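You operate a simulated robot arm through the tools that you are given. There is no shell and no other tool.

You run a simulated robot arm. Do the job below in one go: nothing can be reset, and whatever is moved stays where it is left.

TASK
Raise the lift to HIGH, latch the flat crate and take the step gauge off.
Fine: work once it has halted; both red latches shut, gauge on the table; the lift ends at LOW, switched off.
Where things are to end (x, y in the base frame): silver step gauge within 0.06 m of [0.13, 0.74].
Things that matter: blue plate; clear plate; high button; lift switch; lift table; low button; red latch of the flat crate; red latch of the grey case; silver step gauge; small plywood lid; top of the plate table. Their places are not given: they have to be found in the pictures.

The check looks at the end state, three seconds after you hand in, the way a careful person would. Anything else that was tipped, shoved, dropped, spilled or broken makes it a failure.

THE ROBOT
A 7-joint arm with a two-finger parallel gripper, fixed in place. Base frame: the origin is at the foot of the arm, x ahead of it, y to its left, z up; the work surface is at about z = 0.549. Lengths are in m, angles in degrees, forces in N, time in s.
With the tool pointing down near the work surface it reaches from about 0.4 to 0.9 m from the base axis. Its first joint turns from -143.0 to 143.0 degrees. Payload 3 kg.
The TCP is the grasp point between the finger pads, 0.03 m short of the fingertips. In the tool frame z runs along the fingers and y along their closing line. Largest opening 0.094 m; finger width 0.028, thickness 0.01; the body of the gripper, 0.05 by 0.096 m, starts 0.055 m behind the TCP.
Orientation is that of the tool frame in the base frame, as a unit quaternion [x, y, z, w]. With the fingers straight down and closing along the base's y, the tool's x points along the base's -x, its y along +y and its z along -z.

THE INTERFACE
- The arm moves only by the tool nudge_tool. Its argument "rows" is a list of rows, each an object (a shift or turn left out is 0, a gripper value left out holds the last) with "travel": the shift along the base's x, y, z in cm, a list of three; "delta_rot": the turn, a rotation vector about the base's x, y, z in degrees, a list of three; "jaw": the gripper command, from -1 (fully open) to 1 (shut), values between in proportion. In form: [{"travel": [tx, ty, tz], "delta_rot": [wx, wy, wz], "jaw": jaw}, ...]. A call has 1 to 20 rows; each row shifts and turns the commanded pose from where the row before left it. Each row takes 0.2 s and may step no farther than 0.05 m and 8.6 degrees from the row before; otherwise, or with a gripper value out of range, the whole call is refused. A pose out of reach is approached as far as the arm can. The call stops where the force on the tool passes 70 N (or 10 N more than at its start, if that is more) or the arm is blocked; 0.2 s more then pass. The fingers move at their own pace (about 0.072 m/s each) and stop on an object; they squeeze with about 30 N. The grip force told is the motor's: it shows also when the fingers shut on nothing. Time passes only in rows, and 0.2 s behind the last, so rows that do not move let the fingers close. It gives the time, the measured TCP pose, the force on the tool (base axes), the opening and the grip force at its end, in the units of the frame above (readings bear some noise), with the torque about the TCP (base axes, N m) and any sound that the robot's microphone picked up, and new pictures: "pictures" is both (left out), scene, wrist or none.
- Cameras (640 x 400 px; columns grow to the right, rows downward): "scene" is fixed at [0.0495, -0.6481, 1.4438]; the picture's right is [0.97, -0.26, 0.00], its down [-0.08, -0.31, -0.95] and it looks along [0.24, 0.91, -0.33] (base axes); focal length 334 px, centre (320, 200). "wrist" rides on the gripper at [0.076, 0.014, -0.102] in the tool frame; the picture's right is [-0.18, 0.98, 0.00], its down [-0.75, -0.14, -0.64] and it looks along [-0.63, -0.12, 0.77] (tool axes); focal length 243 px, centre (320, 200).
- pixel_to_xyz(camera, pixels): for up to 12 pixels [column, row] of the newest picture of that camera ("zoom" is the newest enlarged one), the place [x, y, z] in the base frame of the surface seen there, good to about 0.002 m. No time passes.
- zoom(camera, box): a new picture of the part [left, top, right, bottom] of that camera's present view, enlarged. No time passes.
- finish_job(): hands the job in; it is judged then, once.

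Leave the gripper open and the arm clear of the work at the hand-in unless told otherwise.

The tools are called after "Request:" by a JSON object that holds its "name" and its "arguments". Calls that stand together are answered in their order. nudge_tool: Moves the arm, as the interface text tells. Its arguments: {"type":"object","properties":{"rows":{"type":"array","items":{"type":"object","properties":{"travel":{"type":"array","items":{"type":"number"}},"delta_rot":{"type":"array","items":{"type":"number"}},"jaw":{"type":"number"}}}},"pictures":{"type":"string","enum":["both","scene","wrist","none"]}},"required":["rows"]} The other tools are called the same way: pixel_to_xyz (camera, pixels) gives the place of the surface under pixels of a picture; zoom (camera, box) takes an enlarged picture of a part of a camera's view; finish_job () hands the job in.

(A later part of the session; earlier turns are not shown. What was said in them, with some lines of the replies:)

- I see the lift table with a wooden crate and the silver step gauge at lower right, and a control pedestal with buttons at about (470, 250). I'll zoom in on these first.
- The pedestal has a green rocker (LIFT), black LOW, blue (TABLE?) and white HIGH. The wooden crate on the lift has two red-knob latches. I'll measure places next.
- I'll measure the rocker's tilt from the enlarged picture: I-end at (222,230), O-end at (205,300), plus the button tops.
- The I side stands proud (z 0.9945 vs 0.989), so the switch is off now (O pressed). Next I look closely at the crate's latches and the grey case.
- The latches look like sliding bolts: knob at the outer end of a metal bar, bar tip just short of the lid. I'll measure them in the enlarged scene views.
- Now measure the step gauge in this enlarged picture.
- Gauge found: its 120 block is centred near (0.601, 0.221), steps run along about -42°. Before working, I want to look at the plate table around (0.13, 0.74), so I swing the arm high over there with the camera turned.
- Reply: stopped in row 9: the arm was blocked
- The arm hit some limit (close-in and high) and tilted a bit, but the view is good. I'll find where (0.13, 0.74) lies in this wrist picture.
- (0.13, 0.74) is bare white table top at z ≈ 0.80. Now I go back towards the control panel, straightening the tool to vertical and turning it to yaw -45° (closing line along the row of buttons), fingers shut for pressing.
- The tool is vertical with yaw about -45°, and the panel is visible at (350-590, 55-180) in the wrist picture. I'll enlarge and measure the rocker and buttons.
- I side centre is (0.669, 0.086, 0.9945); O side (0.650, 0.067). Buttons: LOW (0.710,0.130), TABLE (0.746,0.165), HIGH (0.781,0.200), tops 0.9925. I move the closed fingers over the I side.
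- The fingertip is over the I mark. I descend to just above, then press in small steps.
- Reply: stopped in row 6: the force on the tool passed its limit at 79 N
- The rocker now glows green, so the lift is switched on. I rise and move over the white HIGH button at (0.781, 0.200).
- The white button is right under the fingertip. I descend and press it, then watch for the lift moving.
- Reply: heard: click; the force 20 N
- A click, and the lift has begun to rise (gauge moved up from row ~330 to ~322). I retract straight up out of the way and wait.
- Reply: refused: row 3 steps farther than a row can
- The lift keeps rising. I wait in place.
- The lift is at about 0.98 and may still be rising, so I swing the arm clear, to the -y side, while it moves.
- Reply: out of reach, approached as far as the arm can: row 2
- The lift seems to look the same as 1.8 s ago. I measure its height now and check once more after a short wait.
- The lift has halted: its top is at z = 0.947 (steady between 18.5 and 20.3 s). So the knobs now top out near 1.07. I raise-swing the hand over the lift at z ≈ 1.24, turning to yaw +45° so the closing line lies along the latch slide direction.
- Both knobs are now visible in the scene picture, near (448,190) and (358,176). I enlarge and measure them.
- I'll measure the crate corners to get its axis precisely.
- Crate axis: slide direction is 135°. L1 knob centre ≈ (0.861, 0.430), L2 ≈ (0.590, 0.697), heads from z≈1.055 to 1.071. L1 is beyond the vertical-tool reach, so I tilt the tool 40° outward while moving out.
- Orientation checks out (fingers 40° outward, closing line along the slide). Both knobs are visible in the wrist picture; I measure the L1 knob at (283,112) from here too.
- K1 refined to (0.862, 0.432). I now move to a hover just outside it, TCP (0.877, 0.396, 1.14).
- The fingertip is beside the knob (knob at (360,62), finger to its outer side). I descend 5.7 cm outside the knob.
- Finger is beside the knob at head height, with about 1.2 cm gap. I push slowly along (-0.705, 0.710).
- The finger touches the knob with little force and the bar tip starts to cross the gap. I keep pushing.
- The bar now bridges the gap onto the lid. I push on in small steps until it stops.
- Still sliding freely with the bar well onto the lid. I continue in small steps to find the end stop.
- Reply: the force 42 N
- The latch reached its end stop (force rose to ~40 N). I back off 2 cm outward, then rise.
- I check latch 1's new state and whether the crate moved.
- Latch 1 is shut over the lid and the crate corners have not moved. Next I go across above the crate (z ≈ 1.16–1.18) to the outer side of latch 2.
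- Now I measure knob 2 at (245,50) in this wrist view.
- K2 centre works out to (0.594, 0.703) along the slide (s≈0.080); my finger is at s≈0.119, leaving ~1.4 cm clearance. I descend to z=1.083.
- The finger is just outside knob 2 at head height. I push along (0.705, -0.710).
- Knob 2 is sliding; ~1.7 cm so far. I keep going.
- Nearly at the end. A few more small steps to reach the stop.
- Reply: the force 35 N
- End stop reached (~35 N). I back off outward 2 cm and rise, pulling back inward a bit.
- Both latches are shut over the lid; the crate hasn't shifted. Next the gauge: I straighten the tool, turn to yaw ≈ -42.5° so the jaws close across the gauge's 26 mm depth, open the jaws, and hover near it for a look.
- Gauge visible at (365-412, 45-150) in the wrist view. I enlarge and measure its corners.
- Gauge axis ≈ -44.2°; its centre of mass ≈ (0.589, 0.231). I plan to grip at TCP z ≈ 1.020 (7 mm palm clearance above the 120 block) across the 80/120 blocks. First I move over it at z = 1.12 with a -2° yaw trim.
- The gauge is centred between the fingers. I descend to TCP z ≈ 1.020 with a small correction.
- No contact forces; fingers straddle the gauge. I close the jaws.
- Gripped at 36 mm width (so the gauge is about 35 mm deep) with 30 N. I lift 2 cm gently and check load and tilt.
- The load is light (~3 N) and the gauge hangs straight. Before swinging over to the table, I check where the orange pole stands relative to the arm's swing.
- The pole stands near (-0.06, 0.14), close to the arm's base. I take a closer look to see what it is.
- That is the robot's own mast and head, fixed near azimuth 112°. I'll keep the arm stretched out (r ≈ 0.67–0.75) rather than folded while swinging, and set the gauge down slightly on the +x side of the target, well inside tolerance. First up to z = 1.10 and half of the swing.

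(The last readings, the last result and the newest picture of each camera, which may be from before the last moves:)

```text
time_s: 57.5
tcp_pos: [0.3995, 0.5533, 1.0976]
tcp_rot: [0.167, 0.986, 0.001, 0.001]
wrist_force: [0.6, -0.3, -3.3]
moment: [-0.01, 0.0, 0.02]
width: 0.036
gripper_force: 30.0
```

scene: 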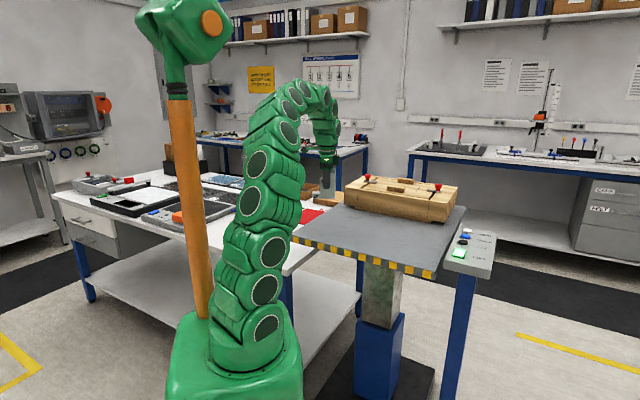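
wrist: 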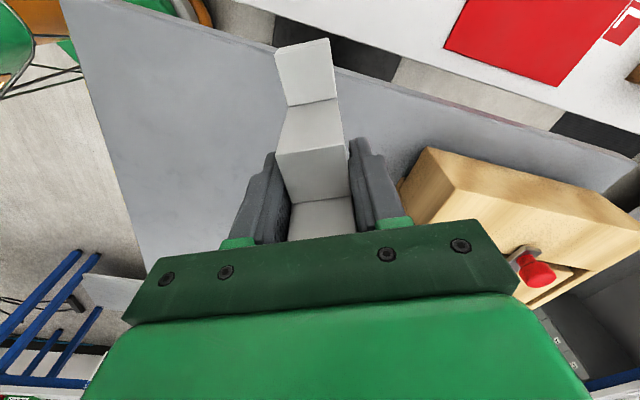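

The gauge is steady and the crate clear. I continue to (0.28, 0.64) and check again.

Request:
{"name": "nudge_tool", "arguments": {"rows": [{"travel": [-3.0, 2.2, 0], "delta_rot": [0, 0, 2.4]}, {"travel": [-3.0, 2.2, 0], "delta_rot": [0, 0, 2.4]}, {"travel": [-3.0, 2.2, 0], "delta_rot": [0, 0, 2.4]}, {"travel": [-3.0, 2.2, 0], "delta_rot": [0, 0, 2.4]}, {"travel": [0, 0, 0]}]}}

```text
time_s: 58.7
tcp_pos: [0.2757, 0.6419, 1.0991]
tcp_rot: [0.084, 0.996, 0.001, 0.001]
wrist_force: [0.1, -0.8, -3.3]
moment: [0.0, 0.04, -0.01]
width: 0.0363
gripper_force: 30.2
```

scene: 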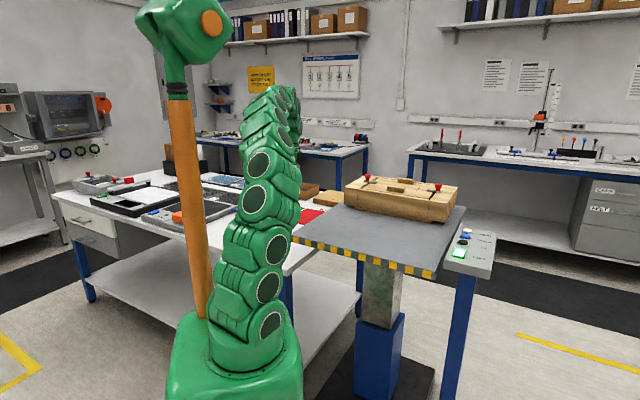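
wrist: 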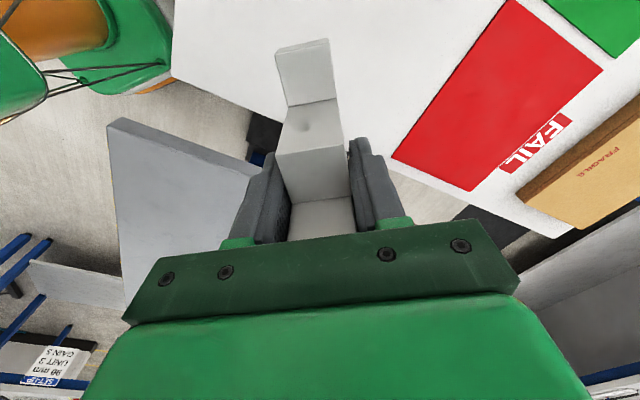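

Still clear of the mast. I continue to about (0.165, 0.73).

Request:
{"name": "nudge_tool", "arguments": {"rows": [{"travel": [-2.8, 2.2, 0], "delta_rot": [0, 0, 2.4]}, {"travel": [-2.8, 2.2, 0], "delta_rot": [0, 0, 2.4]}, {"travel": [-2.8, 2.2, -1], "delta_rot": [0, 0, 2.4]}, {"travel": [-2.6, 2.2, -1], "delta_rot": [0, 0, 2.4]}, {"travel": [0, 0, 0]}, {"travel": [0, 0, 0]}]}}

```text
time_s: 60.1
tcp_pos: [0.1689, 0.7264, 1.0767]
tcp_rot: [0.0, 1.0, 0.0, 0.002]
wrist_force: [0.3, -0.9, -3.1]
moment: [0.0, 0.02, 0.03]
width: 0.0362
gripper_force: 30.1
```

scene: 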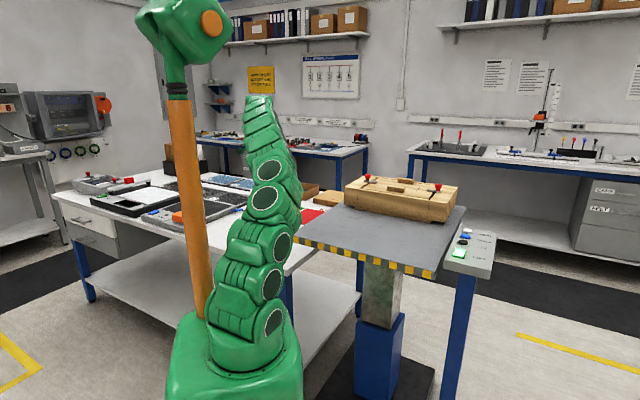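
wrist: 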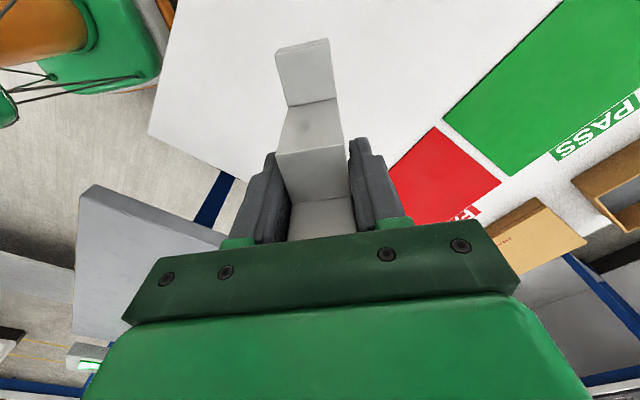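

In position with yaw 0; below is bare white table. I trim towards the target and descend to just above the surface (gauge bottom is 7.4 cm below the TCP; table at 0.800).

Request:
{"name": "nudge_tool", "arguments": {"rows": [{"travel": [-0.4, 0.4, -3.5]}, {"travel": [-0.4, 0.4, -4.0]}, {"travel": [0, 0, -4.0]}, {"travel": [0, 0, -4.0]}, {"travel": [0, 0, -2.5]}, {"travel": [0, 0, 0]}, {"travel": [0, 0, 0]}]}}

```text
time_s: 61.7
tcp_pos: [0.1618, 0.7346, 0.8985]
tcp_rot: [0.0, 1.0, 0.001, 0.001]
wrist_force: [0.5, -0.2, -3.1]
moment: [0.02, 0.0, 0.01]
width: 0.0366
gripper_force: 30.4
```

scene: 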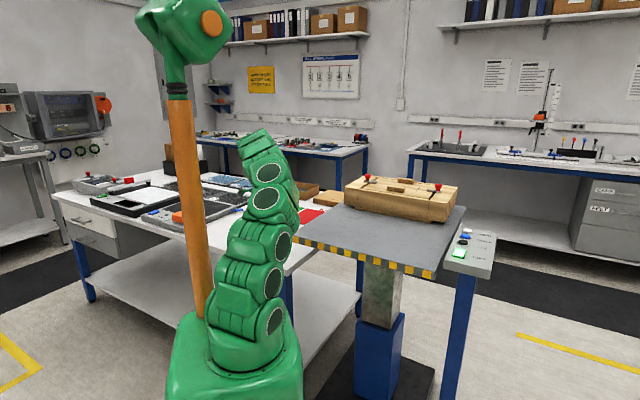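
wrist: 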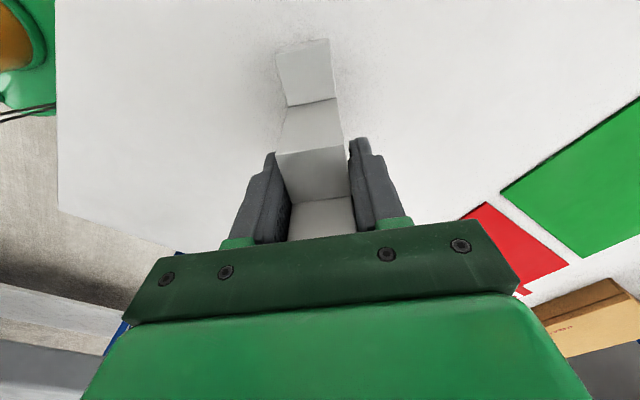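

Gauge bottom is ≈ 2.4 cm above the table. I lower 2 cm, then in tiny steps until touch.

Request:
{"name": "nudge_tool", "arguments": {"rows": [{"travel": [0, 0, -1.2]}, {"travel": [0, 0, -0.8]}, {"travel": [0, 0, -0.2]}, {"travel": [0, 0, -0.1]}, {"travel": [0, 0, -0.1]}, {"travel": [0, 0, 0]}], "pictures": "wrist"}}

```text
time_s: 63.1
tcp_pos: [0.16, 0.7351, 0.8739]
tcp_rot: [0.0, 1.0, 0.001, 0.003]
wrist_force: [-0.2, 0.3, -4.2]
moment: [-0.01, -0.01, 0.01]
width: 0.0361
gripper_force: 30.1
```

wrist: 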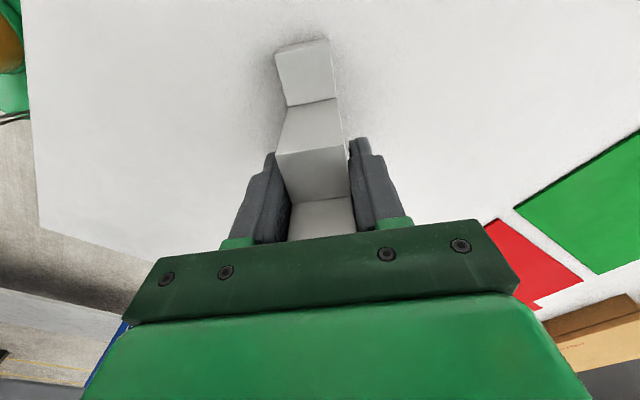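

No contact yet (force still -4 N). A few more 1 mm steps.

Request:
{"name": "nudge_tool", "arguments": {"rows": [{"travel": [0, 0, -0.1]}, {"travel": [0, 0, -0.1]}, {"travel": [0, 0, 0]}], "pictures": "none"}}

```text
time_s: 63.9
tcp_pos: [0.1612, 0.7346, 0.874]
tcp_rot: [0.0, 1.0, 0.002, 0.002]
wrist_force: [0.0, 0.0, 11.6]
moment: [-0.31, -0.04, 0.0]
width: 0.0362
gripper_force: 30.0
```

Contact: force turned to +11.6 N. The gauge stands on the table; I open the jaws.

Request:
{"name": "nudge_tool", "arguments": {"rows": [{"travel": [0, 0, 0.1], "jaw": 0.1}, {"jaw": -0.3}, {"jaw": -1}, {"jaw": -1}, {"jaw": -1}, {"jaw": -1}]}}

```text
time_s: 65.3
tcp_pos: [0.1609, 0.735, 0.8742]
tcp_rot: [0.001, 1.0, 0.002, 0.001]
wrist_force: [-0.7, 0.2, 0.6]
moment: [-0.03, -0.01, -0.02]
width: 0.0939
gripper_force: 0.0
```

scene: 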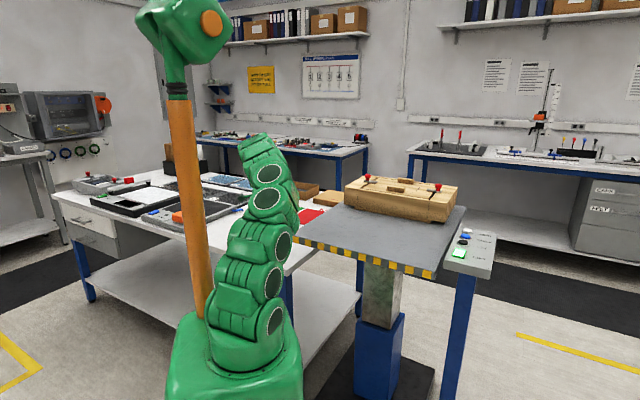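
wrist: 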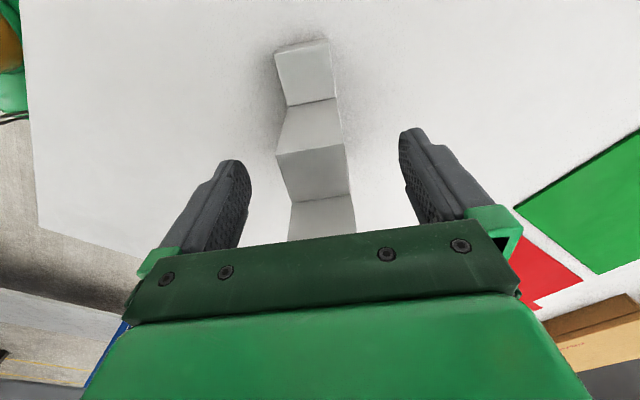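

Released. I rise straight up, clear of the gauge.

Request:
{"name": "nudge_tool", "arguments": {"rows": [{"travel": [0, 0, 2]}, {"travel": [0, 0, 4]}, {"travel": [0, 0, 4]}, {"travel": [0, 0, 4]}, {"travel": [0, 0, 4]}, {"travel": [0, 0, 3]}, {"travel": [0, 0, 0]}]}}

```text
time_s: 66.9
tcp_pos: [0.1602, 0.7358, 1.0848]
tcp_rot: [-0.001, 1.0, 0.001, 0.002]
wrist_force: [0.0, 0.8, -0.2]
moment: [0.03, 0.0, -0.01]
width: 0.094
gripper_force: 0.1
```

scene: 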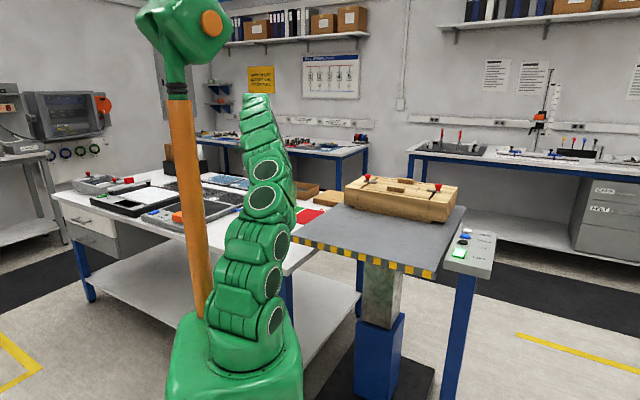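
wrist: 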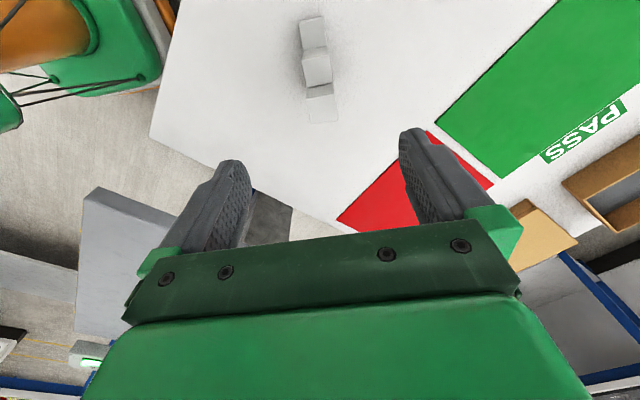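

The gauge stands alone at about (315, 70) in the wrist view. I measure where it ended.

Request:
{"name": "zoom", "arguments": {"camera": "wrist", "box": [270, 0, 370, 135]}}

Request:
{"name": "pixel_to_xyz", "arguments": {"camera": "wrist", "pixels": [[303, 22], [322, 17], [305, 60], [330, 55], [307, 85], [332, 82], [312, 120], [337, 118], [322, 105], [318, 70]]}}

```text
2.96 times, centred on (320, 68) of wrist
```

zoom: 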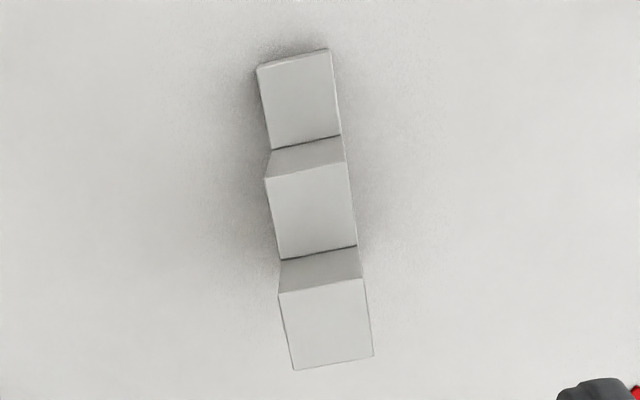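

```text
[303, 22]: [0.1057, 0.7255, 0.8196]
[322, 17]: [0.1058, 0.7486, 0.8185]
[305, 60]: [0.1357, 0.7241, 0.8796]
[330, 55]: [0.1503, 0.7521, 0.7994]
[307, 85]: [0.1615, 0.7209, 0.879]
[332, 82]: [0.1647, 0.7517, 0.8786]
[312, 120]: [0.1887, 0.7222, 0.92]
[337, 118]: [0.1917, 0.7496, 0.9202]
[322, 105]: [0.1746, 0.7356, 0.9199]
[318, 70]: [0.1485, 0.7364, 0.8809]
```

The gauge stands upright, centre ≈ (0.148, 0.736), about 0.02 m from the target. Now back to the panel along the same stretched path, closing the jaws and turning to yaw -45°, ending above LOW (0.710, 0.130).

Request:
{"name": "nudge_tool", "arguments": {"rows": [{"travel": [3, -2.4, 0.5], "delta_rot": [0, 0, -2.25]}, {"travel": [3, -2.4, 0.5], "delta_rot": [0, 0, -2.25]}, {"travel": [3, -2.4, 0.5], "delta_rot": [0, 0, -2.25], "jaw": 1}, {"travel": [3, -2.4, 0.5], "delta_rot": [0, 0, -2.25]}, {"travel": [3, -2.25, 0.5], "delta_rot": [0, 0, -2.25]}, {"travel": [3, -2.25, 0.5], "delta_rot": [0, 0, -2.25]}, {"travel": [3, -2.25, 0.5], "delta_rot": [0, 0, -2.25]}, {"travel": [3, -2.25, 0.5], "delta_rot": [0, 0, -2.25]}, {"travel": [3, -3.25, 0], "delta_rot": [0, 0, -2.25]}, {"travel": [3, -3.25, 0], "delta_rot": [0, 0, -2.25]}, {"travel": [3, -3.25, 0], "delta_rot": [0, 0, -2.25]}, {"travel": [3, -3.25, 0], "delta_rot": [0, 0, -2.25]}, {"travel": [2, -4.25, 0], "delta_rot": [0, 0, -2.25]}, {"travel": [2, -4.25, 0], "delta_rot": [0, 0, -2.25]}, {"travel": [2, -4.25, 0], "delta_rot": [0, 0, -2.25]}, {"travel": [2, -4.25, 0], "delta_rot": [0, 0, -2.25]}, {"travel": [2.75, -3, 0], "delta_rot": [0, 0, -2.25]}, {"travel": [2.75, -3, 0], "delta_rot": [0, 0, -2.25]}, {"travel": [2.75, -3, 0], "delta_rot": [0, 0, -2.25]}, {"travel": [2.75, -3, 0], "delta_rot": [0, 0, -2.25]}]}}

```text
time_s: 71.1
tcp_pos: [0.7104, 0.1313, 1.1229]
tcp_rot: [0.383, 0.924, 0.002, 0.003]
wrist_force: [0.1, -0.3, 0.4]
moment: [-0.02, -0.01, 0.0]
width: 0.0
gripper_force: 30.2
```

scene: 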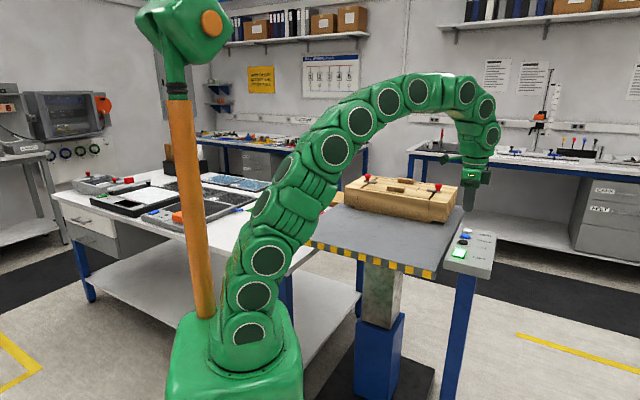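
wrist: 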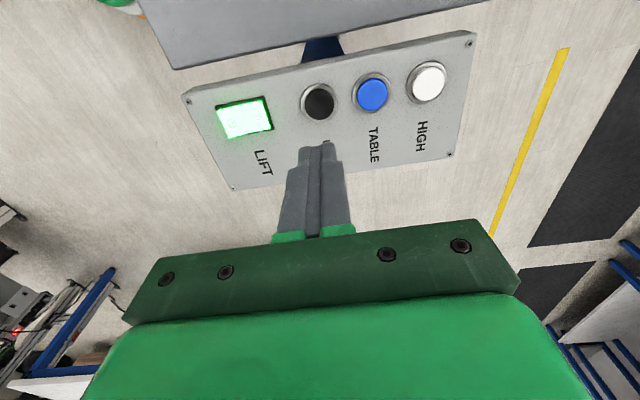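

Fingertip over the black LOW button. I descend and press it.

Request:
{"name": "nudge_tool", "arguments": {"rows": [{"travel": [-0.05, -0.15, -4]}, {"travel": [0, 0, -3.5]}, {"travel": [0, 0, -1.7]}, {"travel": [0, 0, -0.4]}, {"travel": [0, 0, -0.3]}, {"travel": [0, 0, -0.3]}, {"travel": [0, 0, -0.3]}, {"travel": [0, 0, -0.2]}]}}

```text
time_s: 72.9
tcp_pos: [0.7115, 0.1286, 1.0169]
tcp_rot: [0.383, 0.924, 0.001, 0.002]
wrist_force: [7.3, -4.5, 15.3]
moment: [-0.13, -0.22, -0.01]
width: 0.0001
gripper_force: 30.0
heard: click
```

scene: 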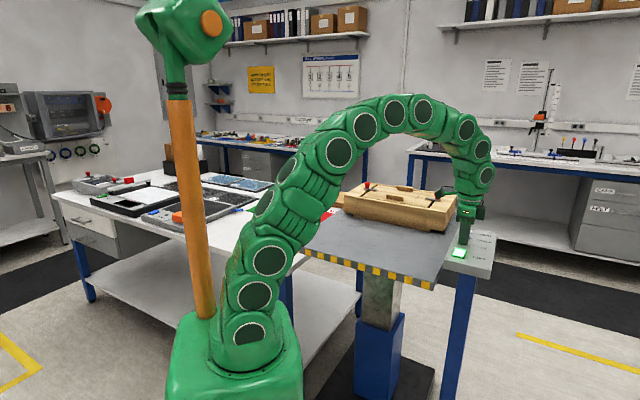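
wrist: 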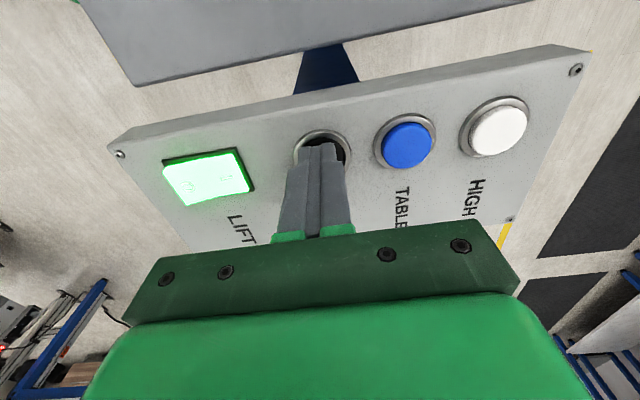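

Click; the lift is going down. I rise off the button and wait for it to halt at LOW.

Request:
{"name": "nudge_tool", "arguments": {"rows": [{"travel": [0, 0, 3]}, {"travel": [0, 0, 4]}, {"travel": [0, 0, 2]}, {"travel": [0, 0, 0]}, {"travel": [0, 0, 0]}, {"travel": [0, 0, 0]}, {"travel": [0, 0, 0]}, {"travel": [0, 0, 0]}, {"travel": [0, 0, 0]}, {"travel": [0, 0, 0]}, {"travel": [0, 0, 0]}, {"travel": [0, 0, 0]}, {"travel": [0, 0, 0]}, {"travel": [0, 0, 0]}, {"travel": [0, 0, 0]}, {"travel": [0, 0, 0]}, {"travel": [0, 0, 0]}, {"travel": [0, 0, 0]}, {"travel": [0, 0, 0]}, {"travel": [0, 0, 0]}], "pictures": "scene"}}

Request:
{"name": "nudge_tool", "arguments": {"rows": [{"travel": [0, 0, 0]}, {"travel": [0, 0, 0]}, {"travel": [0, 0, 0]}, {"travel": [0, 0, 0]}, {"travel": [0, 0, 0]}, {"travel": [0, 0, 0]}, {"travel": [0, 0, 0]}, {"travel": [0, 0, 0]}, {"travel": [0, 0, 0]}, {"travel": [0, 0, 0]}, {"travel": [0, 0, 0]}, {"travel": [0, 0, 0]}, {"travel": [0, 0, 0]}, {"travel": [0, 0, 0]}, {"travel": [0, 0, 0]}, {"travel": [0, 0, 0]}, {"travel": [0, 0, 0]}, {"travel": [0, 0, 0]}, {"travel": [0, 0, 0]}, {"travel": [0, 0, 0]}], "pictures": "scene"}}

```text
time_s: 77.1
tcp_pos: [0.7105, 0.1282, 1.1066]
tcp_rot: [0.382, 0.924, 0.001, 0.003]
wrist_force: [-0.9, 0.5, 0.2]
moment: [0.04, -0.02, 0.01]
width: 0.0001
gripper_force: 30.1
```

scene: 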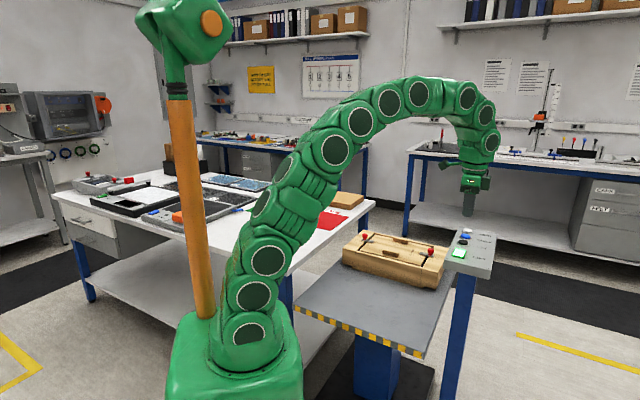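

```text
time_s: 81.3
tcp_pos: [0.7102, 0.1294, 1.1067]
tcp_rot: [0.382, 0.924, 0.001, 0.003]
wrist_force: [-0.7, 0.0, 0.1]
moment: [-0.01, 0.02, -0.04]
width: 0.0
gripper_force: 29.8
```

scene: 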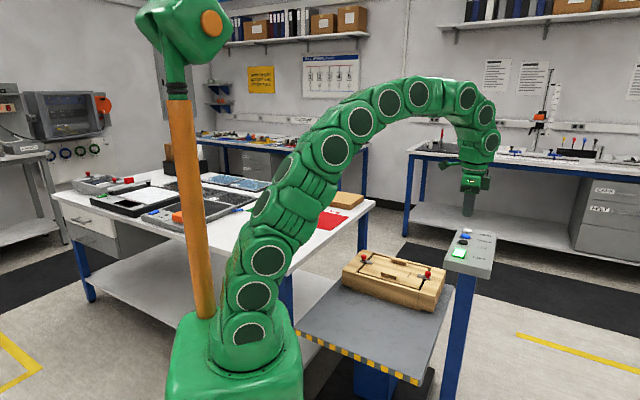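

I measure the lift height now, wait one more second, and measure again to be sure it has halted.

Request:
{"name": "pixel_to_xyz", "arguments": {"camera": "scene", "pixels": [[350, 320], [400, 340], [420, 320]]}}

Request:
{"name": "nudge_tool", "arguments": {"rows": [{"travel": [0, 0, 0]}, {"travel": [0, 0, 0]}, {"travel": [0, 0, 0]}, {"travel": [0, 0, 0]}, {"travel": [0, 0, 0]}]}}

Request:
{"name": "pixel_to_xyz", "arguments": {"camera": "scene", "pixels": [[350, 320], [400, 340], [420, 320]]}}

```text
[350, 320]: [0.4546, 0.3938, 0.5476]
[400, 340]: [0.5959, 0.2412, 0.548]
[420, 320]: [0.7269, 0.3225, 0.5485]
```

```text
time_s: 82.5
tcp_pos: [0.7112, 0.1279, 1.1069]
tcp_rot: [0.382, 0.924, 0.001, 0.001]
wrist_force: [0.8, 0.0, 0.3]
moment: [0.06, 0.01, -0.01]
width: 0.0
gripper_force: 30.1
```

scene: 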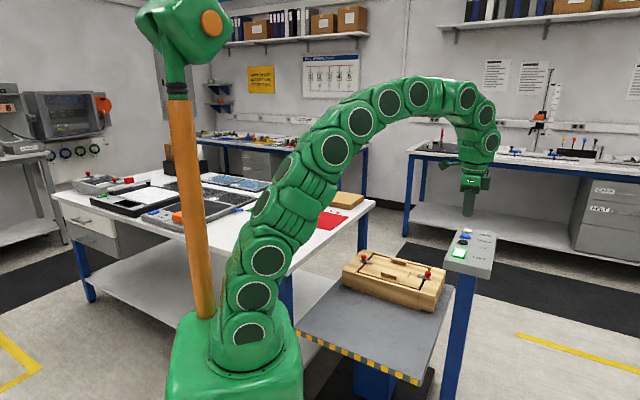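
wrist: 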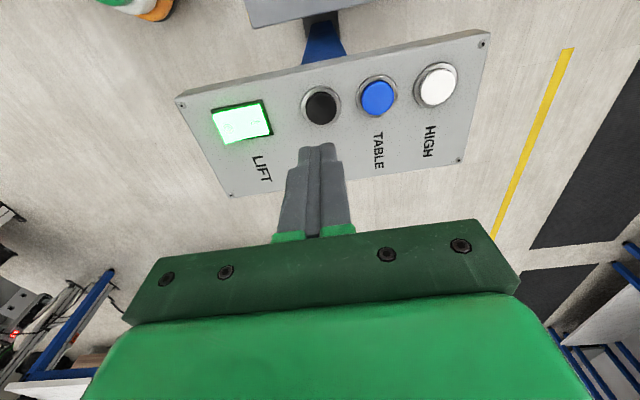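

```text
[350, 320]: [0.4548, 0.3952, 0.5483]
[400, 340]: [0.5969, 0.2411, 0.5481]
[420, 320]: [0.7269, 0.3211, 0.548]
```

Lift is at z = 0.548 and steady: halted at LOW. Now I move over the O side of the rocker at (0.648, 0.064) to switch off.

Request:
{"name": "nudge_tool", "arguments": {"rows": [{"travel": [-3.1, -3.2, -1.0]}, {"travel": [-3.15, -3.2, -2.0]}, {"travel": [0, 0, -1.5]}, {"travel": [0, 0, 0]}]}}

```text
time_s: 83.5
tcp_pos: [0.6515, 0.0632, 1.061]
tcp_rot: [0.382, 0.924, 0.0, 0.003]
wrist_force: [-0.2, 0.2, -0.5]
moment: [0.02, 0.0, 0.01]
width: 0.0
gripper_force: 30.1
```

scene: 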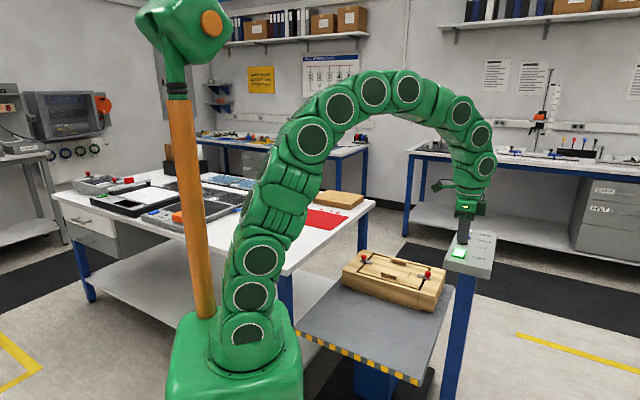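
wrist: 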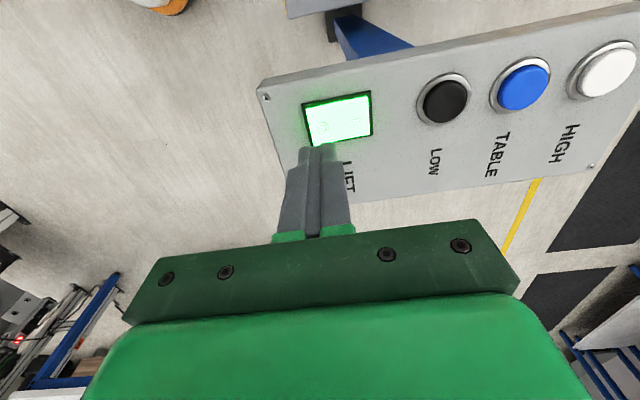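

Fingertip over the O end. I press down in small steps.

Request:
{"name": "nudge_tool", "arguments": {"rows": [{"travel": [-0.15, 0.05, -2.0]}, {"travel": [0, 0, -1.2]}, {"travel": [0, 0, -0.3]}, {"travel": [0, 0, -0.3]}, {"travel": [0, 0, -0.2]}]}}

```text
time_s: 84.7
tcp_pos: [0.6468, 0.0638, 1.0205]
tcp_rot: [0.383, 0.924, 0.001, 0.001]
wrist_force: [-8.5, 6.1, 20.8]
moment: [0.36, 0.15, 0.12]
width: 0.0
gripper_force: 30.1
```

scene: 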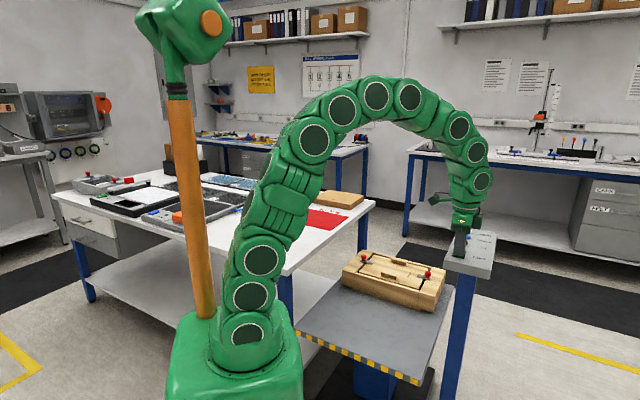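
wrist: 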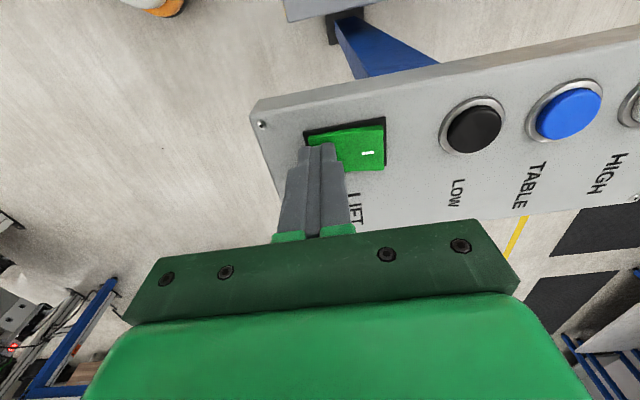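

The rocker's light is out: the lift is switched off. I rise, pull back clear and open the jaws.

Request:
{"name": "nudge_tool", "arguments": {"rows": [{"travel": [0, 0, 3]}, {"travel": [0, 0, 4]}, {"travel": [0, 0, 4.5]}, {"travel": [-3, 1.5, 3], "jaw": -1}, {"travel": [-3, 1.5, 3]}, {"travel": [-3, 1.5, 2]}, {"travel": [-3, 1.5, 1]}, {"travel": [0, 0, 0]}, {"travel": [0, 0, 0]}, {"travel": [0, 0, 0]}]}}

```text
time_s: 86.9
tcp_pos: [0.5298, 0.1202, 1.2246]
tcp_rot: [0.382, 0.924, 0.001, 0.001]
wrist_force: [-0.2, -0.5, 0.0]
moment: [0.03, 0.0, 0.0]
width: 0.0941
gripper_force: 0.0
```

scene: 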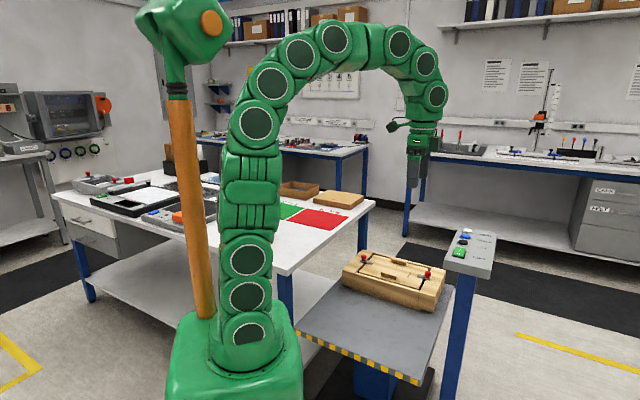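
wrist: 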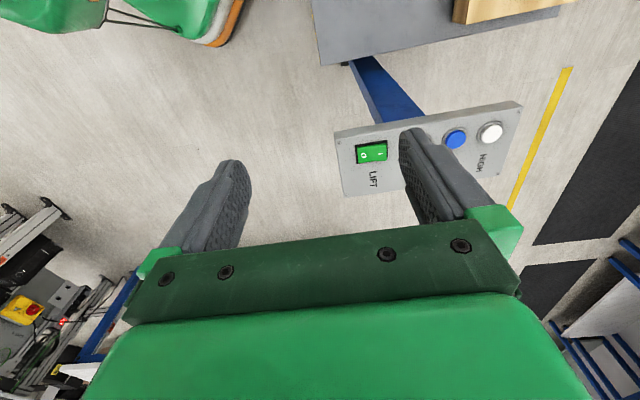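

A last check of the end state: the crate's latches, the rocker and the lift height.

Request:
{"name": "zoom", "arguments": {"camera": "scene", "box": [335, 240, 455, 320]}}

Request:
{"name": "zoom", "arguments": {"camera": "scene", "box": [440, 225, 500, 265]}}

Request:
{"name": "pixel_to_xyz", "arguments": {"camera": "scene", "pixels": [[350, 320], [400, 340], [429, 272], [364, 256]]}}

```text
5.00 times, centred on (395, 280) of scene
```

zoom: 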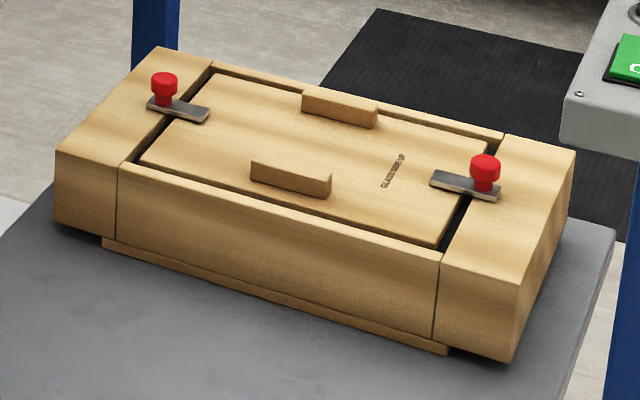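

```text
10.00 times, centred on (470, 245) of scene
```

zoom: 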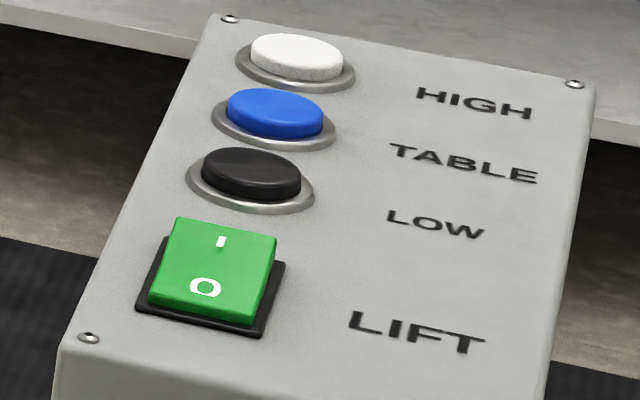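

```text
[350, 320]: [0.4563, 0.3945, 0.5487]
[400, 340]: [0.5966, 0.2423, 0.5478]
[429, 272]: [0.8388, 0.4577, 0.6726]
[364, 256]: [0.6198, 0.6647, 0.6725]
```

The end state looks right:
- Both red latches are shut over the lid.
- The lift is at LOW (0.548) and not moving, with the rocker on O and unlit.
- The gauge stood upright on the table at about (0.148, 0.736) when I last saw it. The arm now hides that spot from the scene camera.
- The jaws are open and the arm is clear of the work.

I hand in.

Request:
{"name": "finish_job", "arguments": {}}

```text
The job is handed in.
```

The job is handed in; I haven't seen the check's verdict. The arm is clear of the work with the jaws open.

- **Lift:** I switched it on, raised it to HIGH and did no work on it until it had halted. It is now back at LOW (top at z = 0.548), not moving, and switched off with the rocker light out.
- **Latches:** both red latches of the flat crate are pushed to their end stops over the lid. The crate did not shift.
- **Step gauge:** it stands upright on the table with its centre at about (0.148, 0.736), roughly 0.02 m from the target. I checked this just after setting it down; at the end the arm hid that spot from the scene camera.

Early on, the arm was blocked once while I was looking over the table. It probably met the robot's own mast or head. The tool tilted about 16° with no force on it, and nothing else was disturbed that I could see.
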